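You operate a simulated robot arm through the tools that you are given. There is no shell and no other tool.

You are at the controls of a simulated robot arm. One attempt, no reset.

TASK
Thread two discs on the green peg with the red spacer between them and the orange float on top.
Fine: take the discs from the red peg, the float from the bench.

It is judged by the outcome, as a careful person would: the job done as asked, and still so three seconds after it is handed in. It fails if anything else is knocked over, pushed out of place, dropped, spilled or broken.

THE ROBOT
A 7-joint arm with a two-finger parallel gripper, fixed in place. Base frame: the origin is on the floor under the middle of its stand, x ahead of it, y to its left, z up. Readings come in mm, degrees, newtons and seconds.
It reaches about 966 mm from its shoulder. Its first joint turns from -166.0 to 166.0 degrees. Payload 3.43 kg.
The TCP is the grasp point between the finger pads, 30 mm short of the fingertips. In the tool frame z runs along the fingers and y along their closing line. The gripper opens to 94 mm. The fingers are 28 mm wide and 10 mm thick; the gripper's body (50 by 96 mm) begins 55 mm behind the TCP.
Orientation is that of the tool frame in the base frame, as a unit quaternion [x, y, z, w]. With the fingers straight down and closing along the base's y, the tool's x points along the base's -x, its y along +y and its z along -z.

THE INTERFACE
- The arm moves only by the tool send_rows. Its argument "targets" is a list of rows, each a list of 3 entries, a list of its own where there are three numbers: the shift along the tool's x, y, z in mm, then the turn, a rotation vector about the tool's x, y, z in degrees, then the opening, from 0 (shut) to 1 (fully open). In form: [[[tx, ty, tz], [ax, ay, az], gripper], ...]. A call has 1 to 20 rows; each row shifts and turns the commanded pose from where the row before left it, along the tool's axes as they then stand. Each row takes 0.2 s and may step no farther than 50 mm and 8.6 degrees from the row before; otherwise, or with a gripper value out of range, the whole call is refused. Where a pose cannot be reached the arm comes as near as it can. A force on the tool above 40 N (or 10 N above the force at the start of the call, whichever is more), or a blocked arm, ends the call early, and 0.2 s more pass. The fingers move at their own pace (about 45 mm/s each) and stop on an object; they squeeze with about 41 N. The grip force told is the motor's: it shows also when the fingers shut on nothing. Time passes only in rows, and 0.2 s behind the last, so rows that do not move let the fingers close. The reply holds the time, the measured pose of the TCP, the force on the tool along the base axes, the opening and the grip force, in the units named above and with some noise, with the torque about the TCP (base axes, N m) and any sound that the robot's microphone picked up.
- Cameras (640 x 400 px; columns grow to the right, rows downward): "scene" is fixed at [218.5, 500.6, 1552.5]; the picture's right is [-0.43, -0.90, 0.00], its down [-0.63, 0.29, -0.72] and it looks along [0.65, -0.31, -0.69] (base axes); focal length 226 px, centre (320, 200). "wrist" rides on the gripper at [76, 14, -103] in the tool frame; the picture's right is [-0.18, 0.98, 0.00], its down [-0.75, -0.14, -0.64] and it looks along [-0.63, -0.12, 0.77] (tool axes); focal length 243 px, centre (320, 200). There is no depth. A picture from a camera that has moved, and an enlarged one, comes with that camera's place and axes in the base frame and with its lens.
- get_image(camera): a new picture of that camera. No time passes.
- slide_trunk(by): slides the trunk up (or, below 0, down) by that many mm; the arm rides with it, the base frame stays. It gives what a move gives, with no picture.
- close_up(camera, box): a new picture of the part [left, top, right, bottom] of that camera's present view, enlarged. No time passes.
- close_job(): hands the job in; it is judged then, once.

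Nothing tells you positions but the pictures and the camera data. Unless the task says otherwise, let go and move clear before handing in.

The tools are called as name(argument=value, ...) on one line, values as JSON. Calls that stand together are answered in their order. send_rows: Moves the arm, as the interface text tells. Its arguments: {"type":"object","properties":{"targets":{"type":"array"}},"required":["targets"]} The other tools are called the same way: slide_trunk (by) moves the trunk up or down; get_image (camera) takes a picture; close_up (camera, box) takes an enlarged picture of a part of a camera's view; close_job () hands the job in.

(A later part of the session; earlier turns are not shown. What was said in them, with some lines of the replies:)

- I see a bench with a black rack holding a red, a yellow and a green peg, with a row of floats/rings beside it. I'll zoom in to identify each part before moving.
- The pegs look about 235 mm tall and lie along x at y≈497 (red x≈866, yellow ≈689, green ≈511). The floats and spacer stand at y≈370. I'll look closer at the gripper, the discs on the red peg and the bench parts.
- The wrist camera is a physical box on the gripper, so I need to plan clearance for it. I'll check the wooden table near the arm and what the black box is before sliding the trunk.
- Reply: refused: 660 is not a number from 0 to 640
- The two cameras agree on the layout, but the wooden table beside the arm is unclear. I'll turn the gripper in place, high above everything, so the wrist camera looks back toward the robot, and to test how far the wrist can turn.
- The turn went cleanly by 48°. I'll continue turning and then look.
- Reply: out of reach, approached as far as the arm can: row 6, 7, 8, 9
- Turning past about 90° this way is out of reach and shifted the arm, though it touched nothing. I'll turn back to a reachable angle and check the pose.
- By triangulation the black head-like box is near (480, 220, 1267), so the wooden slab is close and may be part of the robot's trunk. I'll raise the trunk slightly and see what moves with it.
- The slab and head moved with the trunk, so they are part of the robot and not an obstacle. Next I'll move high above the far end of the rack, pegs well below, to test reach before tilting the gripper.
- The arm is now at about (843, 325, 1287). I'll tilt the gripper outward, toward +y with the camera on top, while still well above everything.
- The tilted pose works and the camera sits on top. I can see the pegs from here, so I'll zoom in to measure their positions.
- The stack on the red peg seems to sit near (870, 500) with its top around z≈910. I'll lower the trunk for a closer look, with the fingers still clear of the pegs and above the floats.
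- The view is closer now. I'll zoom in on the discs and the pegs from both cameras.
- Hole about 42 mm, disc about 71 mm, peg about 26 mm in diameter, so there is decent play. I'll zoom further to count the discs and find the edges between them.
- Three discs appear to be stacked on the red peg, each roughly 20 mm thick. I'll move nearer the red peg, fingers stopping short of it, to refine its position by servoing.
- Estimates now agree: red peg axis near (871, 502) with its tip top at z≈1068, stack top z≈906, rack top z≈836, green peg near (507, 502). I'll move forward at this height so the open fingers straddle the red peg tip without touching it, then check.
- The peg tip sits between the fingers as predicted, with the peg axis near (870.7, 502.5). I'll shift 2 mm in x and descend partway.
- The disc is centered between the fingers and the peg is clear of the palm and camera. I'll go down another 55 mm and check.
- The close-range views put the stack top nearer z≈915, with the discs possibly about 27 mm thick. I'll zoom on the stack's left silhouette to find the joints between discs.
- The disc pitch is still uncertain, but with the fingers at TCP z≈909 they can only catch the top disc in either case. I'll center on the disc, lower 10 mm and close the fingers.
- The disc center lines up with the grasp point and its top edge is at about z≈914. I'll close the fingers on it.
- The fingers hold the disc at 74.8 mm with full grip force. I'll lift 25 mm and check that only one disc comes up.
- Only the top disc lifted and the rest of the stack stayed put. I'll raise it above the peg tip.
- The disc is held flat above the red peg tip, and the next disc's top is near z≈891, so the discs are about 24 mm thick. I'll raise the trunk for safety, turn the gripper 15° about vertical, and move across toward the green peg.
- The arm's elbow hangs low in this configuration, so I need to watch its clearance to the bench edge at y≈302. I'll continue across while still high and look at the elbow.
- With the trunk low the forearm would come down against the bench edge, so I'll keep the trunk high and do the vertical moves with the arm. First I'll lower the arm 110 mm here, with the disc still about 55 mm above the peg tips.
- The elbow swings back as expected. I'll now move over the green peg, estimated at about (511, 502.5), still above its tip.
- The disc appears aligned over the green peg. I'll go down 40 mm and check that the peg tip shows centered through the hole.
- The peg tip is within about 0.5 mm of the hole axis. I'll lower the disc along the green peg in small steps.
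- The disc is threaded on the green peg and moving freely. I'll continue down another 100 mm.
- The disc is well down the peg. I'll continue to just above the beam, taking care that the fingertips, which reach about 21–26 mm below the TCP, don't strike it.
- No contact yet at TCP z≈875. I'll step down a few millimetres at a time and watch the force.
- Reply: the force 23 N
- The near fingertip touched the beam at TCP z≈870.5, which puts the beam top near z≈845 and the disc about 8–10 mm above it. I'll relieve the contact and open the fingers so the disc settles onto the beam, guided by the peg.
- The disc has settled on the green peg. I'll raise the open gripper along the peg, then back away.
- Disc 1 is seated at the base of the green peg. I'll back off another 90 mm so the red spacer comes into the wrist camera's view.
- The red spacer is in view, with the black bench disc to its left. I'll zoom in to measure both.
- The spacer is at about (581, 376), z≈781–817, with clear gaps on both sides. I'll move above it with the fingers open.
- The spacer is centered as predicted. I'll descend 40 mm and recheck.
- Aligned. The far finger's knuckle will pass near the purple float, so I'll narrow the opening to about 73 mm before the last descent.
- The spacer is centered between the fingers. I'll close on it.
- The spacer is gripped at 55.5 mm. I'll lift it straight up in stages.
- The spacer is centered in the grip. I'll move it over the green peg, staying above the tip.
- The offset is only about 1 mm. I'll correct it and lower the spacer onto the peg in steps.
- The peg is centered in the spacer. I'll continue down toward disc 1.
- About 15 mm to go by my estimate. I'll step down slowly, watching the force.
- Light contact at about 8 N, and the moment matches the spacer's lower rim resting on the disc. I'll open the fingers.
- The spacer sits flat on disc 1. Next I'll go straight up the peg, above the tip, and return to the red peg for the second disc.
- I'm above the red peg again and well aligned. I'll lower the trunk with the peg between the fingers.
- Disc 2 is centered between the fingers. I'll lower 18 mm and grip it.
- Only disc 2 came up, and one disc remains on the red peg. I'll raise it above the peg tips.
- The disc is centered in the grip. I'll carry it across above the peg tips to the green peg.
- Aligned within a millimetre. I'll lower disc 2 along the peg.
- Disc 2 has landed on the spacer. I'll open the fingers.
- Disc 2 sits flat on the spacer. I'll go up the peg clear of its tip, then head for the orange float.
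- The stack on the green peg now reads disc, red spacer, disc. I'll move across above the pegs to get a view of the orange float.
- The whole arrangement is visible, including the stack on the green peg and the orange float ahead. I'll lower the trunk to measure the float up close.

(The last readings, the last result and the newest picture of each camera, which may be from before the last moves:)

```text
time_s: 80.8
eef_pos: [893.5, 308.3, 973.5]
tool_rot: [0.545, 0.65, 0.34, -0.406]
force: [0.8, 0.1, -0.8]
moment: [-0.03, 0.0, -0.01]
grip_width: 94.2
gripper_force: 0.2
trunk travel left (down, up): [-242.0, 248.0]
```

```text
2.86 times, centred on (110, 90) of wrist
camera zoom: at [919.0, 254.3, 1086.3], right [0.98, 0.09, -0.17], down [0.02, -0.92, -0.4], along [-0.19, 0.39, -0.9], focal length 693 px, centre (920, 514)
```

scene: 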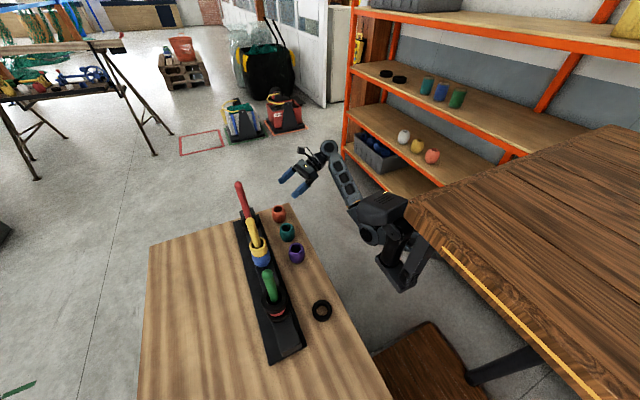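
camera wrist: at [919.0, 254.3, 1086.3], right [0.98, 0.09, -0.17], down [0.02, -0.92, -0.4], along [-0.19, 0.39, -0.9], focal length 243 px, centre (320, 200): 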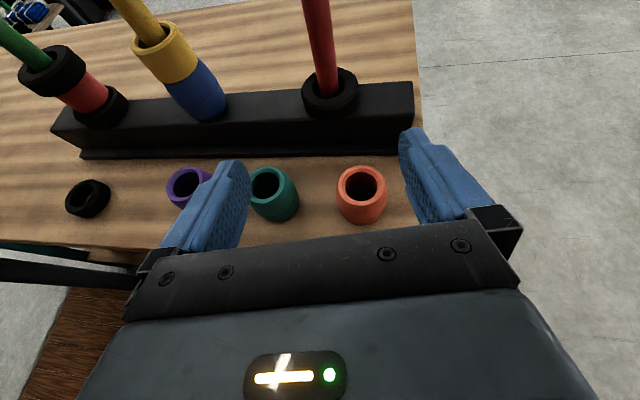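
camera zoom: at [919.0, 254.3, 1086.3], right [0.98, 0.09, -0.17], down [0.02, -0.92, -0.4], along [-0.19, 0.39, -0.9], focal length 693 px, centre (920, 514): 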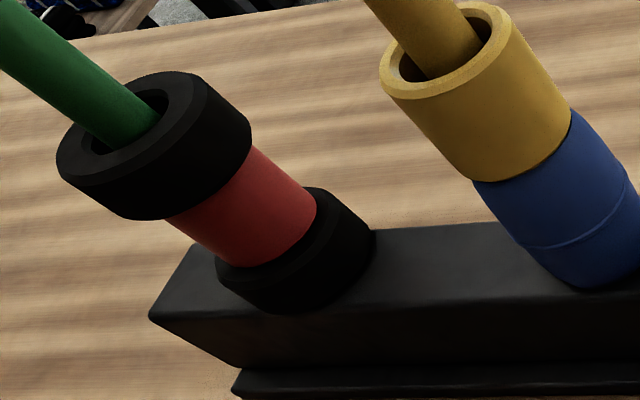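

The orange float is at about (913, 376), top z≈843, belly about 62 mm wide. I'll move above it with the fingers open.

send_rows(targets=[[[-14.1, 7.3, 24], [0, 0, 0], 0.92], [[-14.1, 7.3, 24], [0, 0, 0], 0.92], [[-14.1, 7.3, 24], [0, 0, 0], 0.92], [[-14.1, 7.3, 24], [0, 0, 0], 0.92]])

get_image(camera="wrist")

close_up(camera="scene", box=[240, 170, 336, 230])

```text
time_s: 81.8
eef_pos: [911.8, 374.6, 881.3]
tool_rot: [0.546, 0.649, 0.341, -0.405]
force: [0.6, -1.1, 0.2]
moment: [0.05, -0.02, -0.01]
grip_width: 86.6
gripper_force: 0.0
trunk travel left (down, up): [-242.0, 248.0]
```

```text
taken
camera wrist: at [936.9, 320.1, 994.0], right [0.98, 0.09, -0.17], down [0.02, -0.92, -0.4], along [-0.19, 0.39, -0.9], focal length 243 px, centre (320, 200)
```

wrist: 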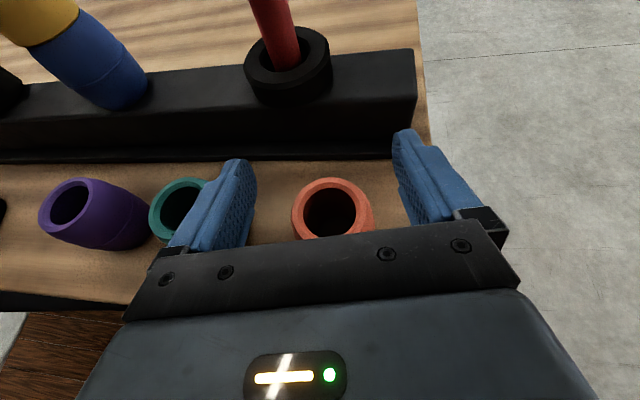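

```text
6.67 times, centred on (288, 200) of scene
camera zoom: at [218.5, 500.6, 1552.5], right [-0.43, -0.9, 0.0], down [-0.63, 0.29, -0.72], along [0.65, -0.31, -0.69], focal length 1509 px, centre (533, 200)
```

zoom: 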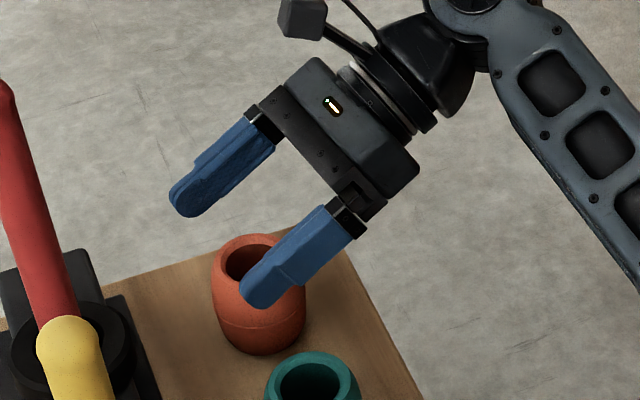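

Centered above the float. I'll descend 45 mm and check again.

send_rows(targets=[[[-17.98, 0, 8.77], [0, 0, 0], 0.92], [[-17.98, 0, 8.77], [0, 0, 0], 0.92], [[-4.49, 0, 2.19], [0, 0, 0], 0.92]])

get_image(camera="wrist")

close_up(camera="scene", box=[240, 170, 336, 230])

```text
time_s: 82.5
eef_pos: [910.7, 375.8, 833.3]
tool_rot: [0.546, 0.649, 0.342, -0.406]
force: [-0.4, -0.4, 0.0]
moment: [0.02, 0.01, 0.03]
grip_width: 86.8
gripper_force: 0.1
trunk travel left (down, up): [-242.0, 248.0]
```

```text
taken
camera wrist: at [936.5, 320.2, 948.2], right [0.98, 0.09, -0.17], down [0.02, -0.92, -0.4], along [-0.19, 0.39, -0.9], focal length 243 px, centre (320, 200)
```

wrist: 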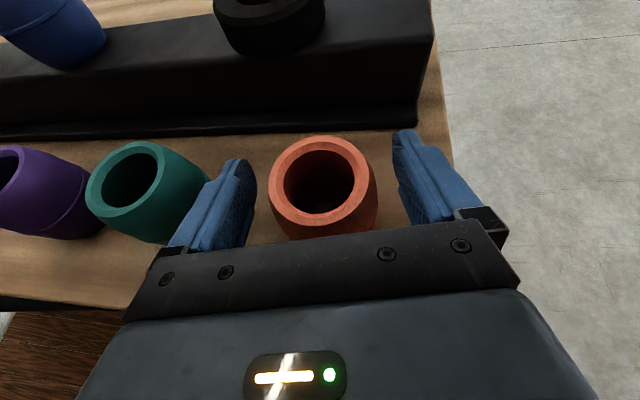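

```text
6.67 times, centred on (288, 200) of scene
camera zoom: at [218.5, 500.6, 1552.5], right [-0.43, -0.9, 0.0], down [-0.63, 0.29, -0.72], along [0.65, -0.31, -0.69], focal length 1509 px, centre (533, 200)
```

zoom: 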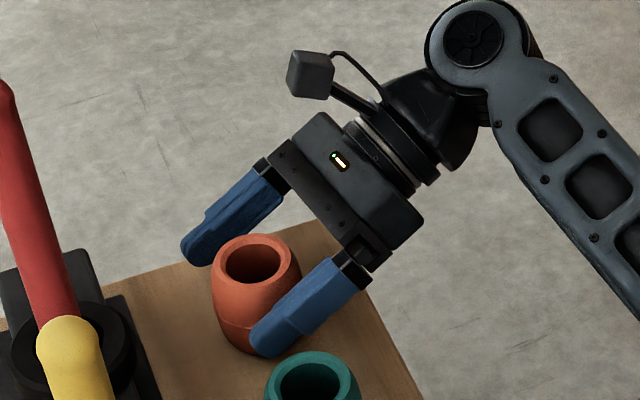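

send_rows(targets=[[[-8.99, 0, 4.38], [0, 0, 0], 0.92], [[-8.54, 0, 4.16], [0, 0, 0], 0.92], [[0, 0, 0], [0, 0, 0], 0.92]])

get_image(camera="wrist")

close_up(camera="scene", box=[250, 190, 314, 230])

```text
time_s: 83.3
eef_pos: [911.9, 375.1, 815.2]
tool_rot: [0.546, 0.649, 0.341, -0.406]
force: [-0.5, 0.2, 0.1]
moment: [0.01, 0.02, -0.02]
grip_width: 86.5
gripper_force: 0.1
trunk travel left (down, up): [-242.0, 248.0]
```

```text
taken
camera wrist: at [936.6, 320.2, 928.5], right [0.98, 0.09, -0.17], down [0.02, -0.92, -0.4], along [-0.19, 0.39, -0.9], focal length 243 px, centre (320, 200)
```

wrist: 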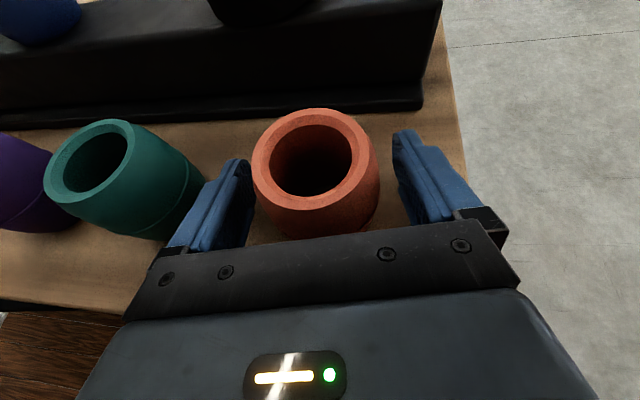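

```text
10.00 times, centred on (282, 210) of scene
camera zoom: at [218.5, 500.6, 1552.5], right [-0.43, -0.9, 0.0], down [-0.63, 0.29, -0.72], along [0.65, -0.31, -0.69], focal length 2264 px, centre (700, 100)
```

zoom: 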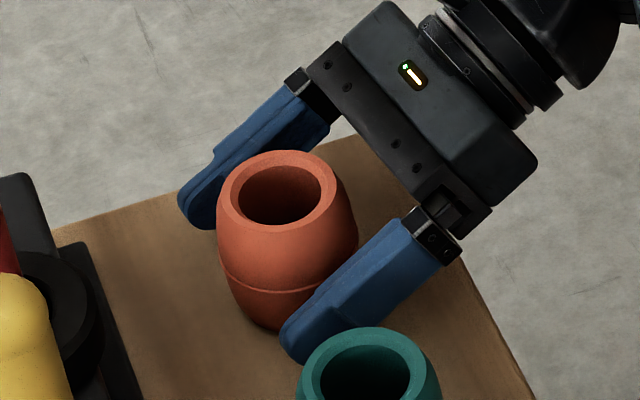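

The fingers straddle the float at mid-height with room on both sides. I'll close on it.

send_rows(targets=[[[0, 0, 0], [0, 0, 0], 0.75], [[0, 0, 0], [0, 0, 0], 0.6], [[0, 0, 0], [0, 0, 0], 0.3], [[0, 0, 0], [0, 0, 0], 0], [[0, 0, 0], [0, 0, 0], 0], [[0, 0, 0], [0, 0, 0], 0]])

get_image(camera="wrist")

```text
time_s: 84.8
eef_pos: [911.2, 375.1, 814.5]
tool_rot: [0.545, 0.649, 0.341, -0.406]
force: [0.4, 0.3, -0.4]
moment: [0.02, -0.03, 0.02]
grip_width: 61.7
gripper_force: 41.1
trunk travel left (down, up): [-242.0, 248.0]
```

```text
taken
camera wrist: at [936.6, 320.2, 928.7], right [0.98, 0.09, -0.17], down [0.02, -0.92, -0.4], along [-0.19, 0.39, -0.9], focal length 243 px, centre (320, 200)
```

wrist: 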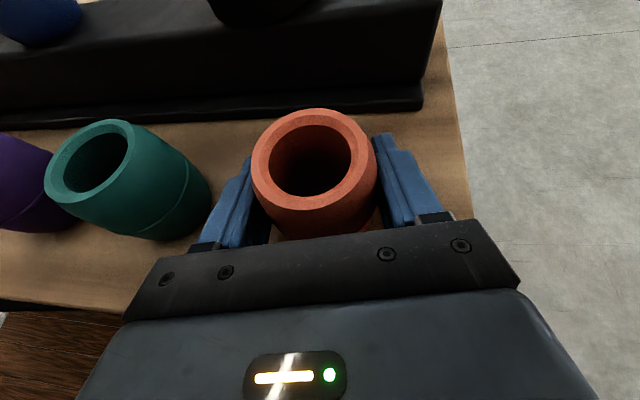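

Gripped at 61.7 mm. I'll lift it with the trunk, a little first and then above the peg tips.

slide_trunk(by=30)

get_image(camera="wrist")

close_up(camera="scene", box=[240, 170, 336, 230])

```text
time_s: 85.5
eef_pos: [911.6, 374.1, 845.7]
tool_rot: [0.545, 0.65, 0.341, -0.406]
force: [0.8, -0.6, -0.5]
moment: [0.01, -0.01, 0.02]
grip_width: 61.8
gripper_force: 40.8
trunk travel left (down, up): [-272.0, 218.0]
```

```text
taken
camera wrist: at [936.6, 320.2, 958.7], right [0.98, 0.09, -0.17], down [0.02, -0.92, -0.4], along [-0.19, 0.39, -0.9], focal length 243 px, centre (320, 200)
```

wrist: 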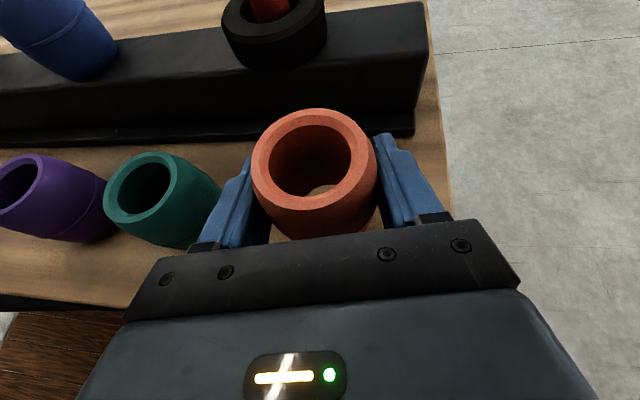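

```text
6.67 times, centred on (288, 200) of scene
camera zoom: at [218.5, 500.6, 1552.5], right [-0.43, -0.9, 0.0], down [-0.63, 0.29, -0.72], along [0.65, -0.31, -0.69], focal length 1509 px, centre (533, 200)
```

zoom: 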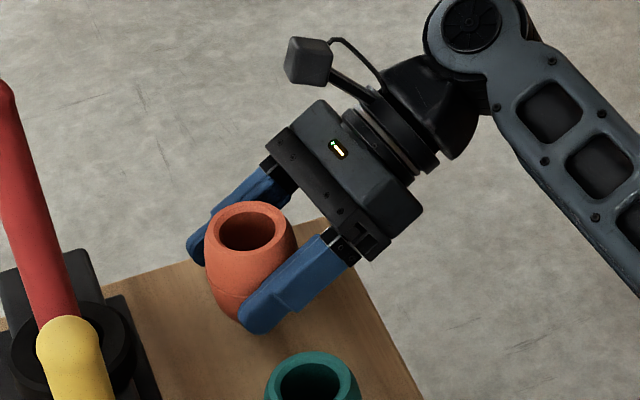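

The float lifted cleanly and hangs upright. I'll raise it well above the peg tips.

slide_trunk(by=140)

send_rows(targets=[[[29.66, 0, -14.47], [0, 0, 0], 0], [[29.66, 0, -14.47], [0, 0, 0], 0], [[29.66, 0, -14.47], [0, 0, 0], 0], [[29.66, 0, -14.47], [0, 0, 0], 0], [[29.66, 0, -14.47], [0, 0, 0], 0]])

get_image(camera="scene")

close_up(camera="wrist", box=[240, 95, 400, 245])

```text
time_s: 87.2
eef_pos: [912.1, 374.2, 984.9]
tool_rot: [0.546, 0.649, 0.342, -0.405]
force: [-0.7, 0.3, 0.0]
moment: [-0.02, 0.0, -0.03]
grip_width: 61.8
gripper_force: 40.9
trunk travel left (down, up): [-412.0, 78.0]
```

```text
time_s: 88.4
eef_pos: [911.0, 376.0, 1150.6]
tool_rot: [0.545, 0.65, 0.34, -0.406]
force: [0.1, 0.6, -0.3]
moment: [0.03, -0.01, -0.02]
grip_width: 61.5
gripper_force: 41.0
trunk travel left (down, up): [-412.0, 78.0]
```

```text
taken
```

scene: 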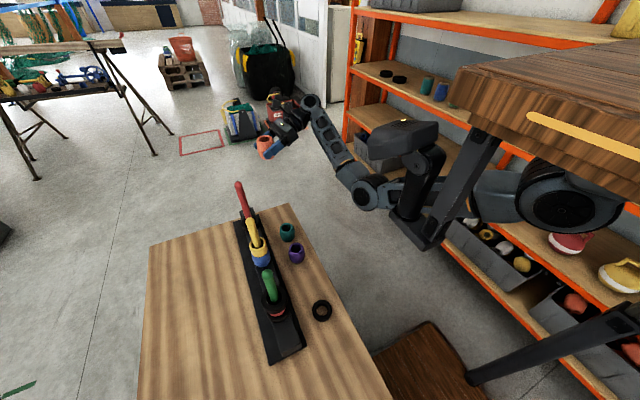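

```text
2.67 times, centred on (320, 170) of wrist
camera zoom: at [936.2, 320.9, 1263.3], right [0.98, 0.09, -0.17], down [0.02, -0.92, -0.4], along [-0.19, 0.39, -0.9], focal length 647 px, centre (320, 280)
```

zoom: 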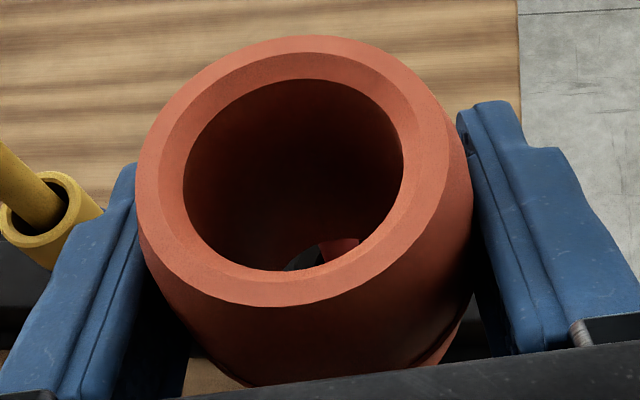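

The float is upright and centered to about 1 mm. I'll carry it across above the pegs to the green one.

send_rows(targets=[[[11.6, -29.6, 23.8], [0, 0, 0], 0], [[11.6, -29.6, 23.8], [0, 0, 0], 0], [[11.6, -29.6, 23.8], [0, 0, 0], 0], [[11.6, -29.6, 23.8], [0, 0, 0], 0], [[11.6, -29.6, 23.8], [0, 0, 0], 0], [[11.6, -29.6, 23.8], [0, 0, 0], 0], [[0, 0, 0], [4.494, 0, -2.192], 0], [[0, 0, 0], [4.494, 0, -2.192], 0], [[0, 0, 0], [4.494, 0, -2.192], 0]])

send_rows(targets=[[[7.41, -36.25, 15.19], [0, 0, 0], 0], [[7.41, -36.25, 15.19], [0, 0, 0], 0], [[7.41, -36.25, 15.19], [0, 0, 0], 0], [[7.41, -36.25, 15.19], [0, 0, 0], 0], [[7.41, -36.25, 15.19], [0, 0, 0], 0]])

get_image(camera="wrist")

get_image(camera="scene")

```text
time_s: 90.4
eef_pos: [709.0, 500.5, 1150.2]
tool_rot: [0.455, 0.715, 0.285, -0.447]
force: [-0.5, -0.4, -0.5]
moment: [-0.02, 0.0, -0.03]
grip_width: 61.4
gripper_force: 40.9
trunk travel left (down, up): [-412.0, 78.0]
```

```text
time_s: 91.6
eef_pos: [511.6, 500.0, 1151.1]
tool_rot: [0.456, 0.715, 0.285, -0.447]
force: [0.0, 0.1, -0.1]
moment: [0.0, 0.01, 0.0]
grip_width: 61.5
gripper_force: 41.4
trunk travel left (down, up): [-412.0, 78.0]
```

```text
taken
camera wrist: at [549.6, 453.7, 1264.7], right [0.93, 0.34, -0.17], down [0.25, -0.88, -0.4], along [-0.28, 0.32, -0.9], focal length 243 px, centre (320, 200)
```

wrist: 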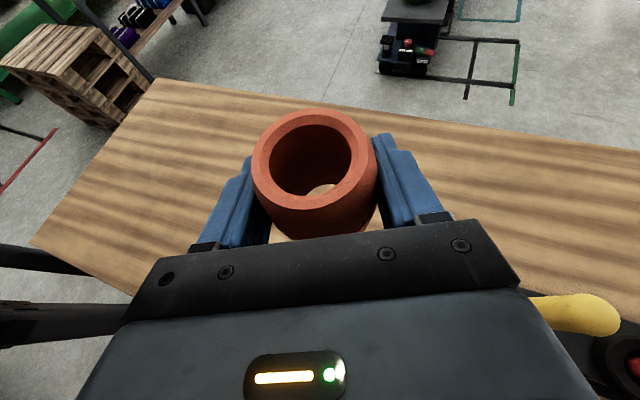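

```text
taken
```

scene: 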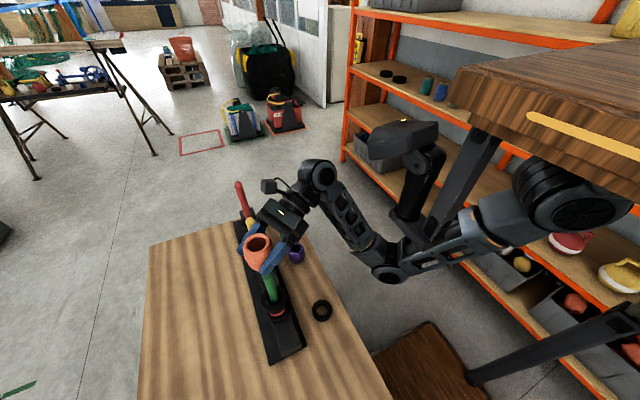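

send_rows(targets=[[[0.2, -1.0, 0.42], [0, 0, 0], 0], [[-17.98, 0, 8.77], [0, 0, 0], 0], [[-13.5, 0, 6.6], [0, 0, 0], 0], [[0, 0, 0], [0, 0, 0], 0]])

close_up(camera="wrist", box=[240, 95, 400, 245])

close_up(camera="scene", box=[220, 220, 316, 280])

```text
time_s: 92.6
eef_pos: [508.5, 502.0, 1114.6]
tool_rot: [0.455, 0.716, 0.284, -0.447]
force: [0.1, 0.0, -1.5]
moment: [-0.02, 0.0, 0.0]
grip_width: 61.2
gripper_force: 41.5
trunk travel left (down, up): [-412.0, 78.0]
```

```text
2.67 times, centred on (320, 170) of wrist
camera zoom: at [547.3, 455.1, 1228.8], right [0.93, 0.34, -0.17], down [0.26, -0.88, -0.4], along [-0.28, 0.32, -0.9], focal length 647 px, centre (320, 280)
```

zoom: 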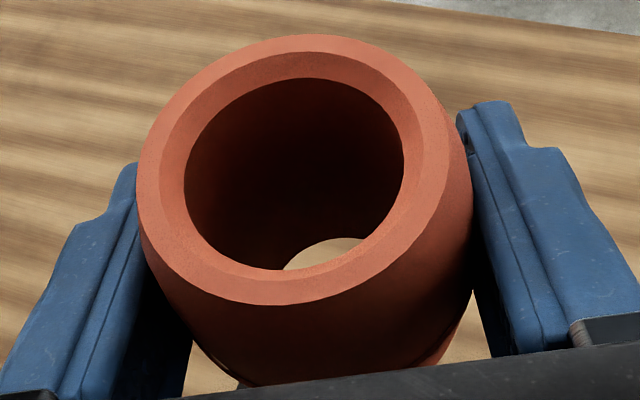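

```text
6.67 times, centred on (268, 250) of scene
camera zoom: at [218.5, 500.6, 1552.5], right [-0.43, -0.9, 0.0], down [-0.63, 0.29, -0.72], along [0.65, -0.31, -0.69], focal length 1509 px, centre (667, -133)
```

zoom: 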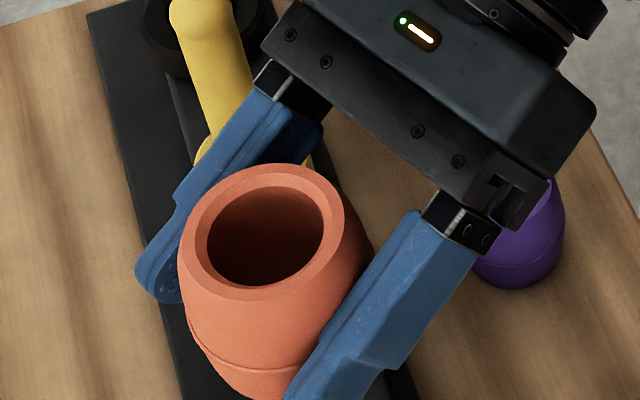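

Small offset of about 1.5 mm, which I'll correct. Then I'll lower slowly onto the tip while watching force.

send_rows(targets=[[[-0.68, 0.27, -1.4], [0, 0, 0], 0], [[-8.99, 0, 4.38], [0, 0, 0], 0], [[-8.99, 0, 4.38], [0, 0, 0], 0], [[0, 0, 0], [0, 0, 0], 0]])

close_up(camera="wrist", box=[240, 95, 400, 245])

```text
time_s: 93.6
eef_pos: [509.8, 501.5, 1094.2]
tool_rot: [0.455, 0.716, 0.284, -0.448]
force: [0.6, 0.2, -0.5]
moment: [-0.03, 0.01, -0.02]
grip_width: 61.7
gripper_force: 40.8
trunk travel left (down, up): [-412.0, 78.0]
```

```text
2.67 times, centred on (320, 170) of wrist
camera zoom: at [547.7, 454.1, 1208.3], right [0.93, 0.34, -0.17], down [0.26, -0.88, -0.4], along [-0.28, 0.32, -0.9], focal length 647 px, centre (320, 280)
```

zoom: 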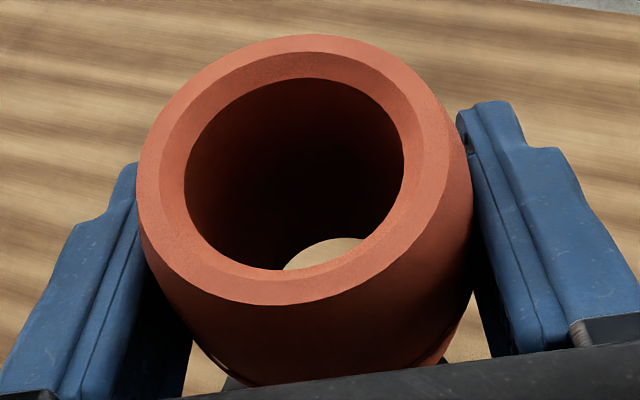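

send_rows(targets=[[[-5.39, 0, 2.63], [0, 0, 0], 0], [[-5.39, 0, 2.63], [0, 0, 0], 0], [[0, 0, 0], [0, 0, 0], 0]])

close_up(camera="wrist", box=[240, 95, 400, 245])

```text
time_s: 94.4
eef_pos: [509.5, 499.0, 1082.8]
tool_rot: [0.456, 0.715, 0.285, -0.447]
force: [0.2, -0.2, 0.1]
moment: [0.02, 0.0, -0.01]
grip_width: 61.5
gripper_force: 41.1
trunk travel left (down, up): [-412.0, 78.0]
```

```text
2.67 times, centred on (320, 170) of wrist
camera zoom: at [547.9, 452.7, 1196.9], right [0.93, 0.34, -0.17], down [0.26, -0.88, -0.4], along [-0.28, 0.32, -0.9], focal length 647 px, centre (320, 280)
```

zoom: 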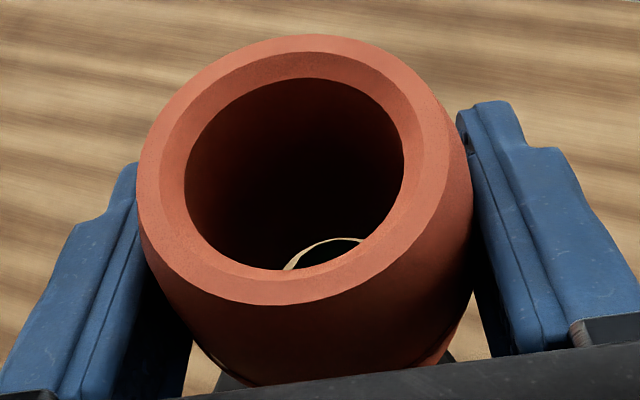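

The peg tip has entered the float's bore with no contact force. I'll make a 1 mm correction and continue down in steps.

send_rows(targets=[[[0.44, 0.46, 0.9], [0, 0, 0], 0], [[-13.48, 0, 6.58], [0, 0, 0], 0], [[-13.48, 0, 6.58], [0, 0, 0], 0], [[0, 0, 0], [0, 0, 0], 0]])

close_up(camera="wrist", box=[240, 95, 400, 245])

close_up(camera="scene", box=[220, 230, 316, 290])

```text
time_s: 95.4
eef_pos: [510.5, 501.2, 1052.1]
tool_rot: [0.456, 0.715, 0.285, -0.447]
force: [-0.4, -0.3, -1.2]
moment: [0.02, -0.03, 0.0]
grip_width: 61.7
gripper_force: 40.2
trunk travel left (down, up): [-412.0, 78.0]
```

```text
2.67 times, centred on (320, 170) of wrist
camera zoom: at [547.6, 454.8, 1166.1], right [0.93, 0.34, -0.17], down [0.26, -0.88, -0.4], along [-0.28, 0.32, -0.9], focal length 647 px, centre (320, 280)
```

zoom: 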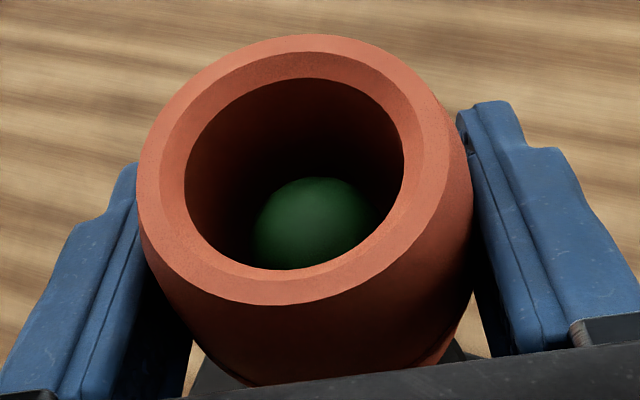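

```text
6.67 times, centred on (268, 260) of scene
camera zoom: at [218.5, 500.6, 1552.5], right [-0.43, -0.9, 0.0], down [-0.63, 0.29, -0.72], along [0.65, -0.31, -0.69], focal length 1509 px, centre (667, -200)
```

zoom: 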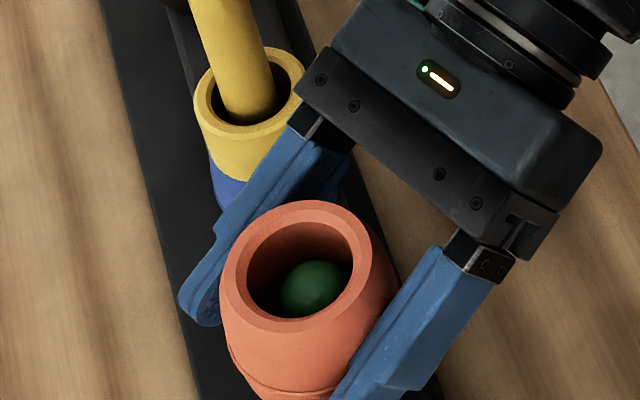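

The peg tip is visible inside the float. I'll continue down toward disc 2.

send_rows(targets=[[[-13.48, 0, 6.58], [0, 0, 0], 0], [[-13.48, 0, 6.58], [0, 0, 0], 0], [[-13.48, 0, 6.58], [0, 0, 0], 0], [[-13.48, 0, 6.58], [0, 0, 0], 0], [[0, 0, 0], [0, 0, 0], 0]])

get_image(camera="wrist")

close_up(camera="scene", box=[225, 245, 321, 305])

```text
time_s: 96.6
eef_pos: [508.5, 499.9, 992.5]
tool_rot: [0.456, 0.715, 0.285, -0.447]
force: [-0.7, 0.1, -0.6]
moment: [-0.02, -0.02, -0.01]
grip_width: 61.9
gripper_force: 41.5
trunk travel left (down, up): [-412.0, 78.0]
```

```text
taken
camera wrist: at [546.6, 453.9, 1105.7], right [0.92, 0.34, -0.17], down [0.26, -0.88, -0.4], along [-0.28, 0.32, -0.9], focal length 243 px, centre (320, 200)
```

wrist: 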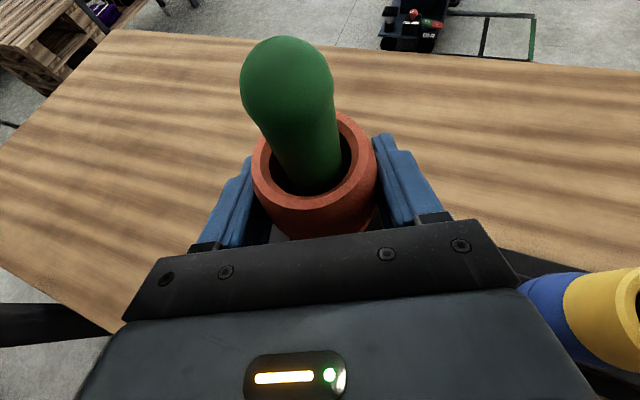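

```text
6.67 times, centred on (273, 275) of scene
camera zoom: at [218.5, 500.6, 1552.5], right [-0.43, -0.9, 0.0], down [-0.63, 0.29, -0.72], along [0.65, -0.31, -0.69], focal length 1509 px, centre (633, -300)
```

zoom: 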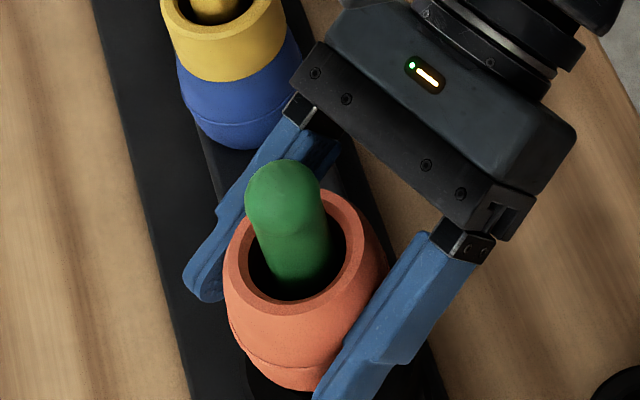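

send_rows(targets=[[[-0.26, 1.27, -0.53], [0, 0, 0], 0], [[-8.99, 0, 4.38], [0, 0, 0], 0], [[-4.49, 0, 2.19], [0, 0, 0], 0], [[0, 0, 0], [0, 0, 0], 0]])

send_rows(targets=[[[-1.8, 0, 0.88], [0, 0, 0], 0], [[-1.8, 0, 0.88], [0, 0, 0], 0], [[0, 0, 0], [0, 0, 0], 0]])

send_rows(targets=[[[-1.35, 0, 0.66], [0, 0, 0], 0], [[-1.35, 0, 0.66], [0, 0, 0], 0], [[0, 0, 0], [0, 0, 0], 0]])

```text
time_s: 97.6
eef_pos: [510.3, 499.2, 976.2]
tool_rot: [0.456, 0.715, 0.285, -0.446]
force: [0.4, -0.1, -0.4]
moment: [0.03, 0.01, -0.03]
grip_width: 61.6
gripper_force: 40.8
trunk travel left (down, up): [-412.0, 78.0]
```

```text
time_s: 98.4
eef_pos: [510.7, 501.9, 974.2]
tool_rot: [0.456, 0.715, 0.285, -0.447]
force: [0.3, -0.2, -0.1]
moment: [-0.01, 0.0, 0.02]
grip_width: 61.6
gripper_force: 40.3
trunk travel left (down, up): [-412.0, 78.0]
```

```text
time_s: 99.2
eef_pos: [511.7, 500.0, 970.1]
tool_rot: [0.456, 0.715, 0.285, -0.447]
force: [0.1, 0.2, -0.4]
moment: [0.01, -0.03, 0.03]
grip_width: 61.6
gripper_force: 40.9
trunk travel left (down, up): [-412.0, 78.0]
```

send_rows(targets=[[[-1.35, 0, 0.66], [0, 0, 0], 0], [[0, 0, 0], [0, 0, 0], 0]])

send_rows(targets=[[[-1.35, 0, 0.66], [0, 0, 0], 0], [[0, 0, 0], [0, 0, 0], 0]])

close_up(camera="scene", box=[225, 255, 321, 315])

```text
time_s: 99.8
eef_pos: [510.5, 500.8, 969.6]
tool_rot: [0.455, 0.715, 0.285, -0.447]
force: [-1.0, -5.1, 13.5]
moment: [-0.38, -0.05, -0.07]
grip_width: 61.6
gripper_force: 40.6
trunk travel left (down, up): [-412.0, 78.0]
```

```text
time_s: 100.4
eef_pos: [510.8, 500.8, 970.6]
tool_rot: [0.454, 0.715, 0.287, -0.447]
force: [0.6, -4.9, 29.2]
moment: [-0.57, -0.22, -0.02]
grip_width: 61.9
gripper_force: 41.5
trunk travel left (down, up): [-412.0, 78.0]
```

```text
6.67 times, centred on (273, 285) of scene
camera zoom: at [218.5, 500.6, 1552.5], right [-0.43, -0.9, 0.0], down [-0.63, 0.29, -0.72], along [0.65, -0.31, -0.69], focal length 1509 px, centre (633, -367)
```

zoom: 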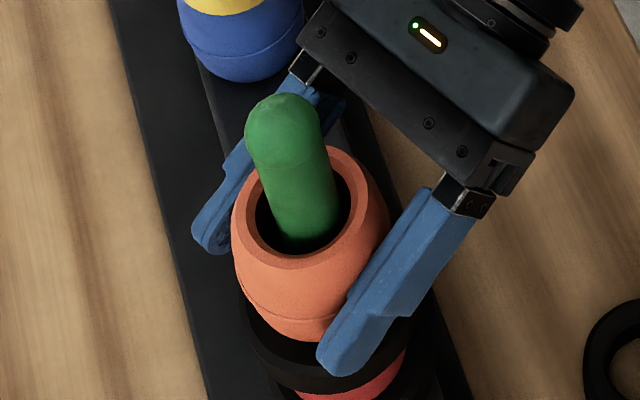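

The float has landed on disc 2. I'll ease the pressure off and open the fingers.

send_rows(targets=[[[1.35, 0, -0.66], [0, 0, 0], 0], [[0.7, 0, -0.33], [0, 0, 0], 0], [[0, 0, 0], [0, 0, 0], 0]])

send_rows(targets=[[[0, 0, 0], [0, 0, 0], 0.68], [[0, 0, 0], [0, 0, 0], 0.74], [[0, 0, 0], [0, 0, 0], 0.85], [[0, 0, 0], [0, 0, 0], 1], [[0, 0, 0], [0, 0, 0], 1]])

get_image(camera="wrist")

close_up(camera="scene", box=[225, 255, 321, 315])

```text
time_s: 101.2
eef_pos: [510.6, 500.6, 968.8]
tool_rot: [0.455, 0.716, 0.285, -0.447]
force: [1.8, 5.1, 17.1]
moment: [0.37, -0.29, 0.04]
grip_width: 61.4
gripper_force: 41.1
trunk travel left (down, up): [-412.0, 78.0]
```

```text
time_s: 102.4
eef_pos: [511.0, 501.1, 968.7]
tool_rot: [0.456, 0.715, 0.285, -0.447]
force: [0.0, -0.4, 1.1]
moment: [0.0, 0.01, -0.01]
grip_width: 94.1
gripper_force: 0.1
trunk travel left (down, up): [-412.0, 78.0]
```

```text
taken
camera wrist: at [549.3, 454.3, 1083.6], right [0.93, 0.34, -0.17], down [0.26, -0.88, -0.4], along [-0.28, 0.32, -0.9], focal length 243 px, centre (320, 200)
```

wrist: 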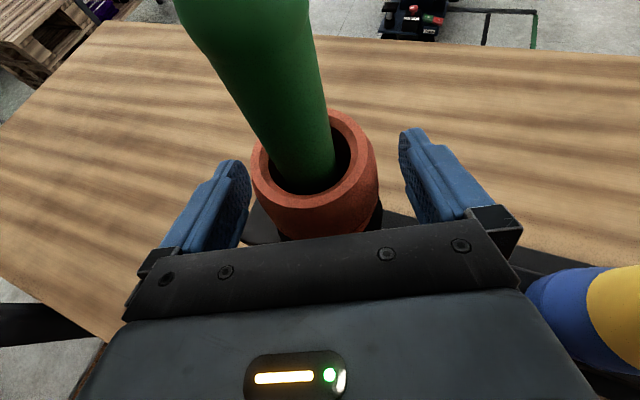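

```text
6.67 times, centred on (273, 285) of scene
camera zoom: at [218.5, 500.6, 1552.5], right [-0.43, -0.9, 0.0], down [-0.63, 0.29, -0.72], along [0.65, -0.31, -0.69], focal length 1509 px, centre (633, -367)
```

zoom: 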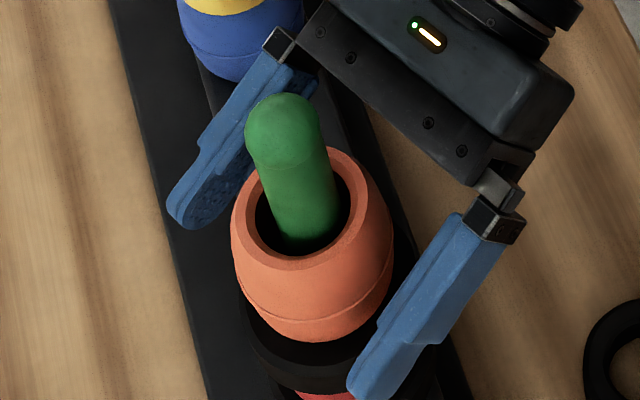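

The float rests on top of the stack and the fingers are clear. I'll go straight up past the peg tip and back away.

send_rows(targets=[[[8.99, 0, -4.38], [0, 0, 0], 1], [[17.98, 0, -8.77], [0, 0, 0], 1], [[26.96, 0, -13.15], [0, 0, 0], 1], [[26.96, 0, -13.15], [0, 0, 0], 1], [[26.96, 0, -13.15], [0, 0, 0], 1], [[26.96, 0, -13.15], [0, 0, 0], 1], [[26.96, 0, -13.15], [0, 0, 0], 1]])

send_rows(targets=[[[-13.15, 0, -26.96], [0, 0, 0], 1], [[-13.15, 0, -26.96], [0, 0, 0], 1], [[-13.15, 0, -26.96], [0, 0, 0], 1], [[-13.15, 0, -26.96], [0, 0, 0], 1], [[-13.15, 0, -26.96], [0, 0, 0], 1], [[-13.15, 0, -26.96], [0, 0, 0], 1]])

get_image(camera="scene")

get_image(camera="wrist")

close_up(camera="scene", box=[215, 180, 359, 330])

```text
time_s: 104.0
eef_pos: [510.8, 499.6, 1151.2]
tool_rot: [0.456, 0.716, 0.284, -0.447]
force: [0.4, -0.2, -0.4]
moment: [0.03, -0.01, 0.03]
grip_width: 94.2
gripper_force: 0.0
trunk travel left (down, up): [-412.0, 78.0]
```

```text
time_s: 105.4
eef_pos: [586.8, 336.6, 1150.1]
tool_rot: [0.456, 0.715, 0.284, -0.447]
force: [0.3, -0.5, 0.1]
moment: [-0.03, 0.01, -0.01]
grip_width: 93.9
gripper_force: 0.1
trunk travel left (down, up): [-412.0, 78.0]
```

```text
taken
```

scene: 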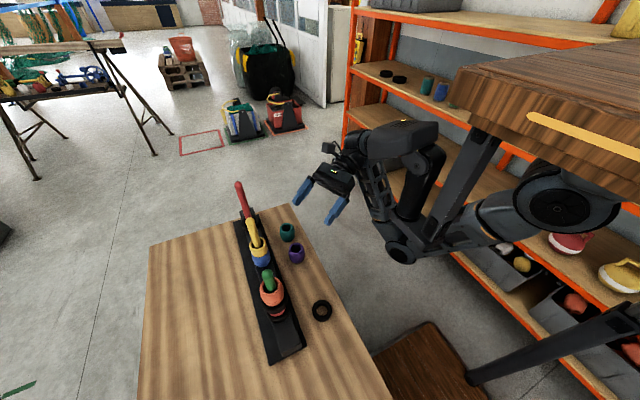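

```text
taken
camera wrist: at [626.6, 290.2, 1263.2], right [0.92, 0.34, -0.17], down [0.26, -0.88, -0.4], along [-0.28, 0.32, -0.9], focal length 243 px, centre (320, 200)
```

wrist: 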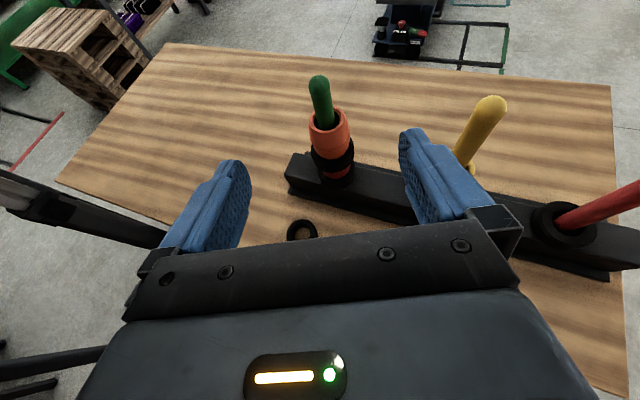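

```text
2.67 times, centred on (287, 255) of scene
camera zoom: at [218.5, 500.6, 1552.5], right [-0.43, -0.9, 0.0], down [-0.63, 0.29, -0.72], along [0.65, -0.31, -0.69], focal length 604 px, centre (408, 53)
```

zoom: 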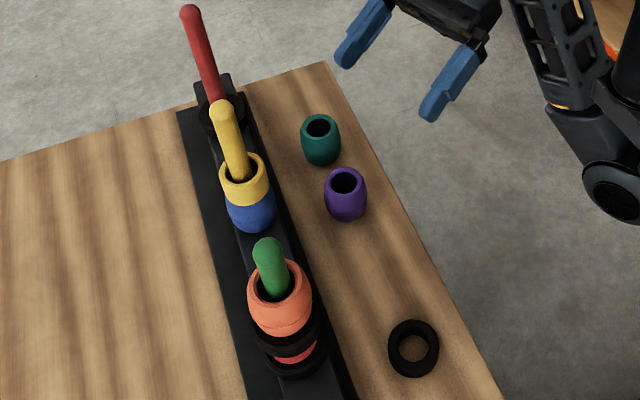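

The arm is clear. I'll take one last close look at the finished stack and the neighbours before handing in.

close_up(camera="wrist", box=[272, 60, 400, 200])

close_up(camera="scene", box=[240, 260, 320, 330])

```text
2.86 times, centred on (336, 130) of wrist
camera zoom: at [626.6, 290.2, 1263.2], right [0.92, 0.34, -0.17], down [0.26, -0.88, -0.4], along [-0.28, 0.32, -0.9], focal length 693 px, centre (274, 400)
```

zoom: 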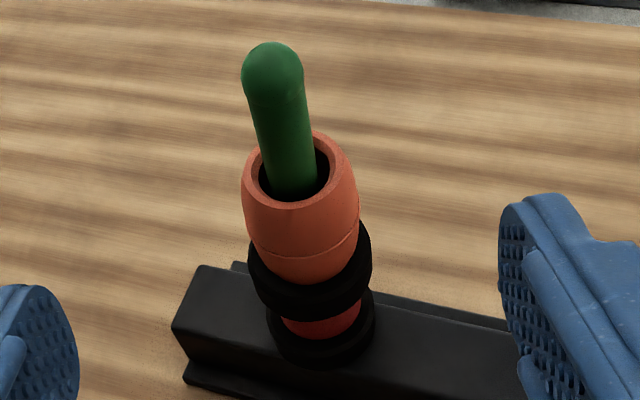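

```text
5.71 times, centred on (280, 295) of scene
camera zoom: at [218.5, 500.6, 1552.5], right [-0.43, -0.9, 0.0], down [-0.63, 0.29, -0.72], along [0.65, -0.31, -0.69], focal length 1294 px, centre (549, -343)
```

zoom: 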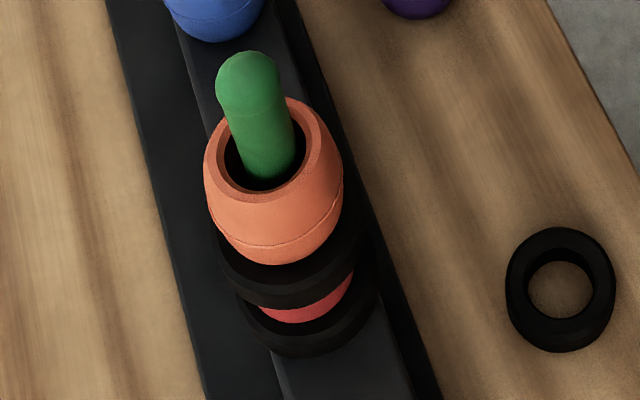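

The green peg holds, from the bottom, a disc, the red spacer, a disc and the orange float, all seated and stable. The other pieces look undisturbed and the gripper is open and clear, so I'm handing in.

close_job()

```text
The job is handed in.
```

The green peg now holds, from the bottom up, a disc, the red spacer, a second disc and the orange float on top. I've handed the job in; no result has come back yet.

- **Sources:** Both discs came off the red peg, which still has one disc left. The spacer and the float came from the bench. I left the loose black disc on the bench alone.
- **First disc:** It slid the last 8–10 mm down the peg when I let go, because a fingertip reached the rack first. That touch pressed the rack with about 20 N before I backed off. Nothing shifted that I could see.
- **Everything else:** In the final pictures the other pegs, floats and the loose disc look undisturbed, and the gripper is open and clear.
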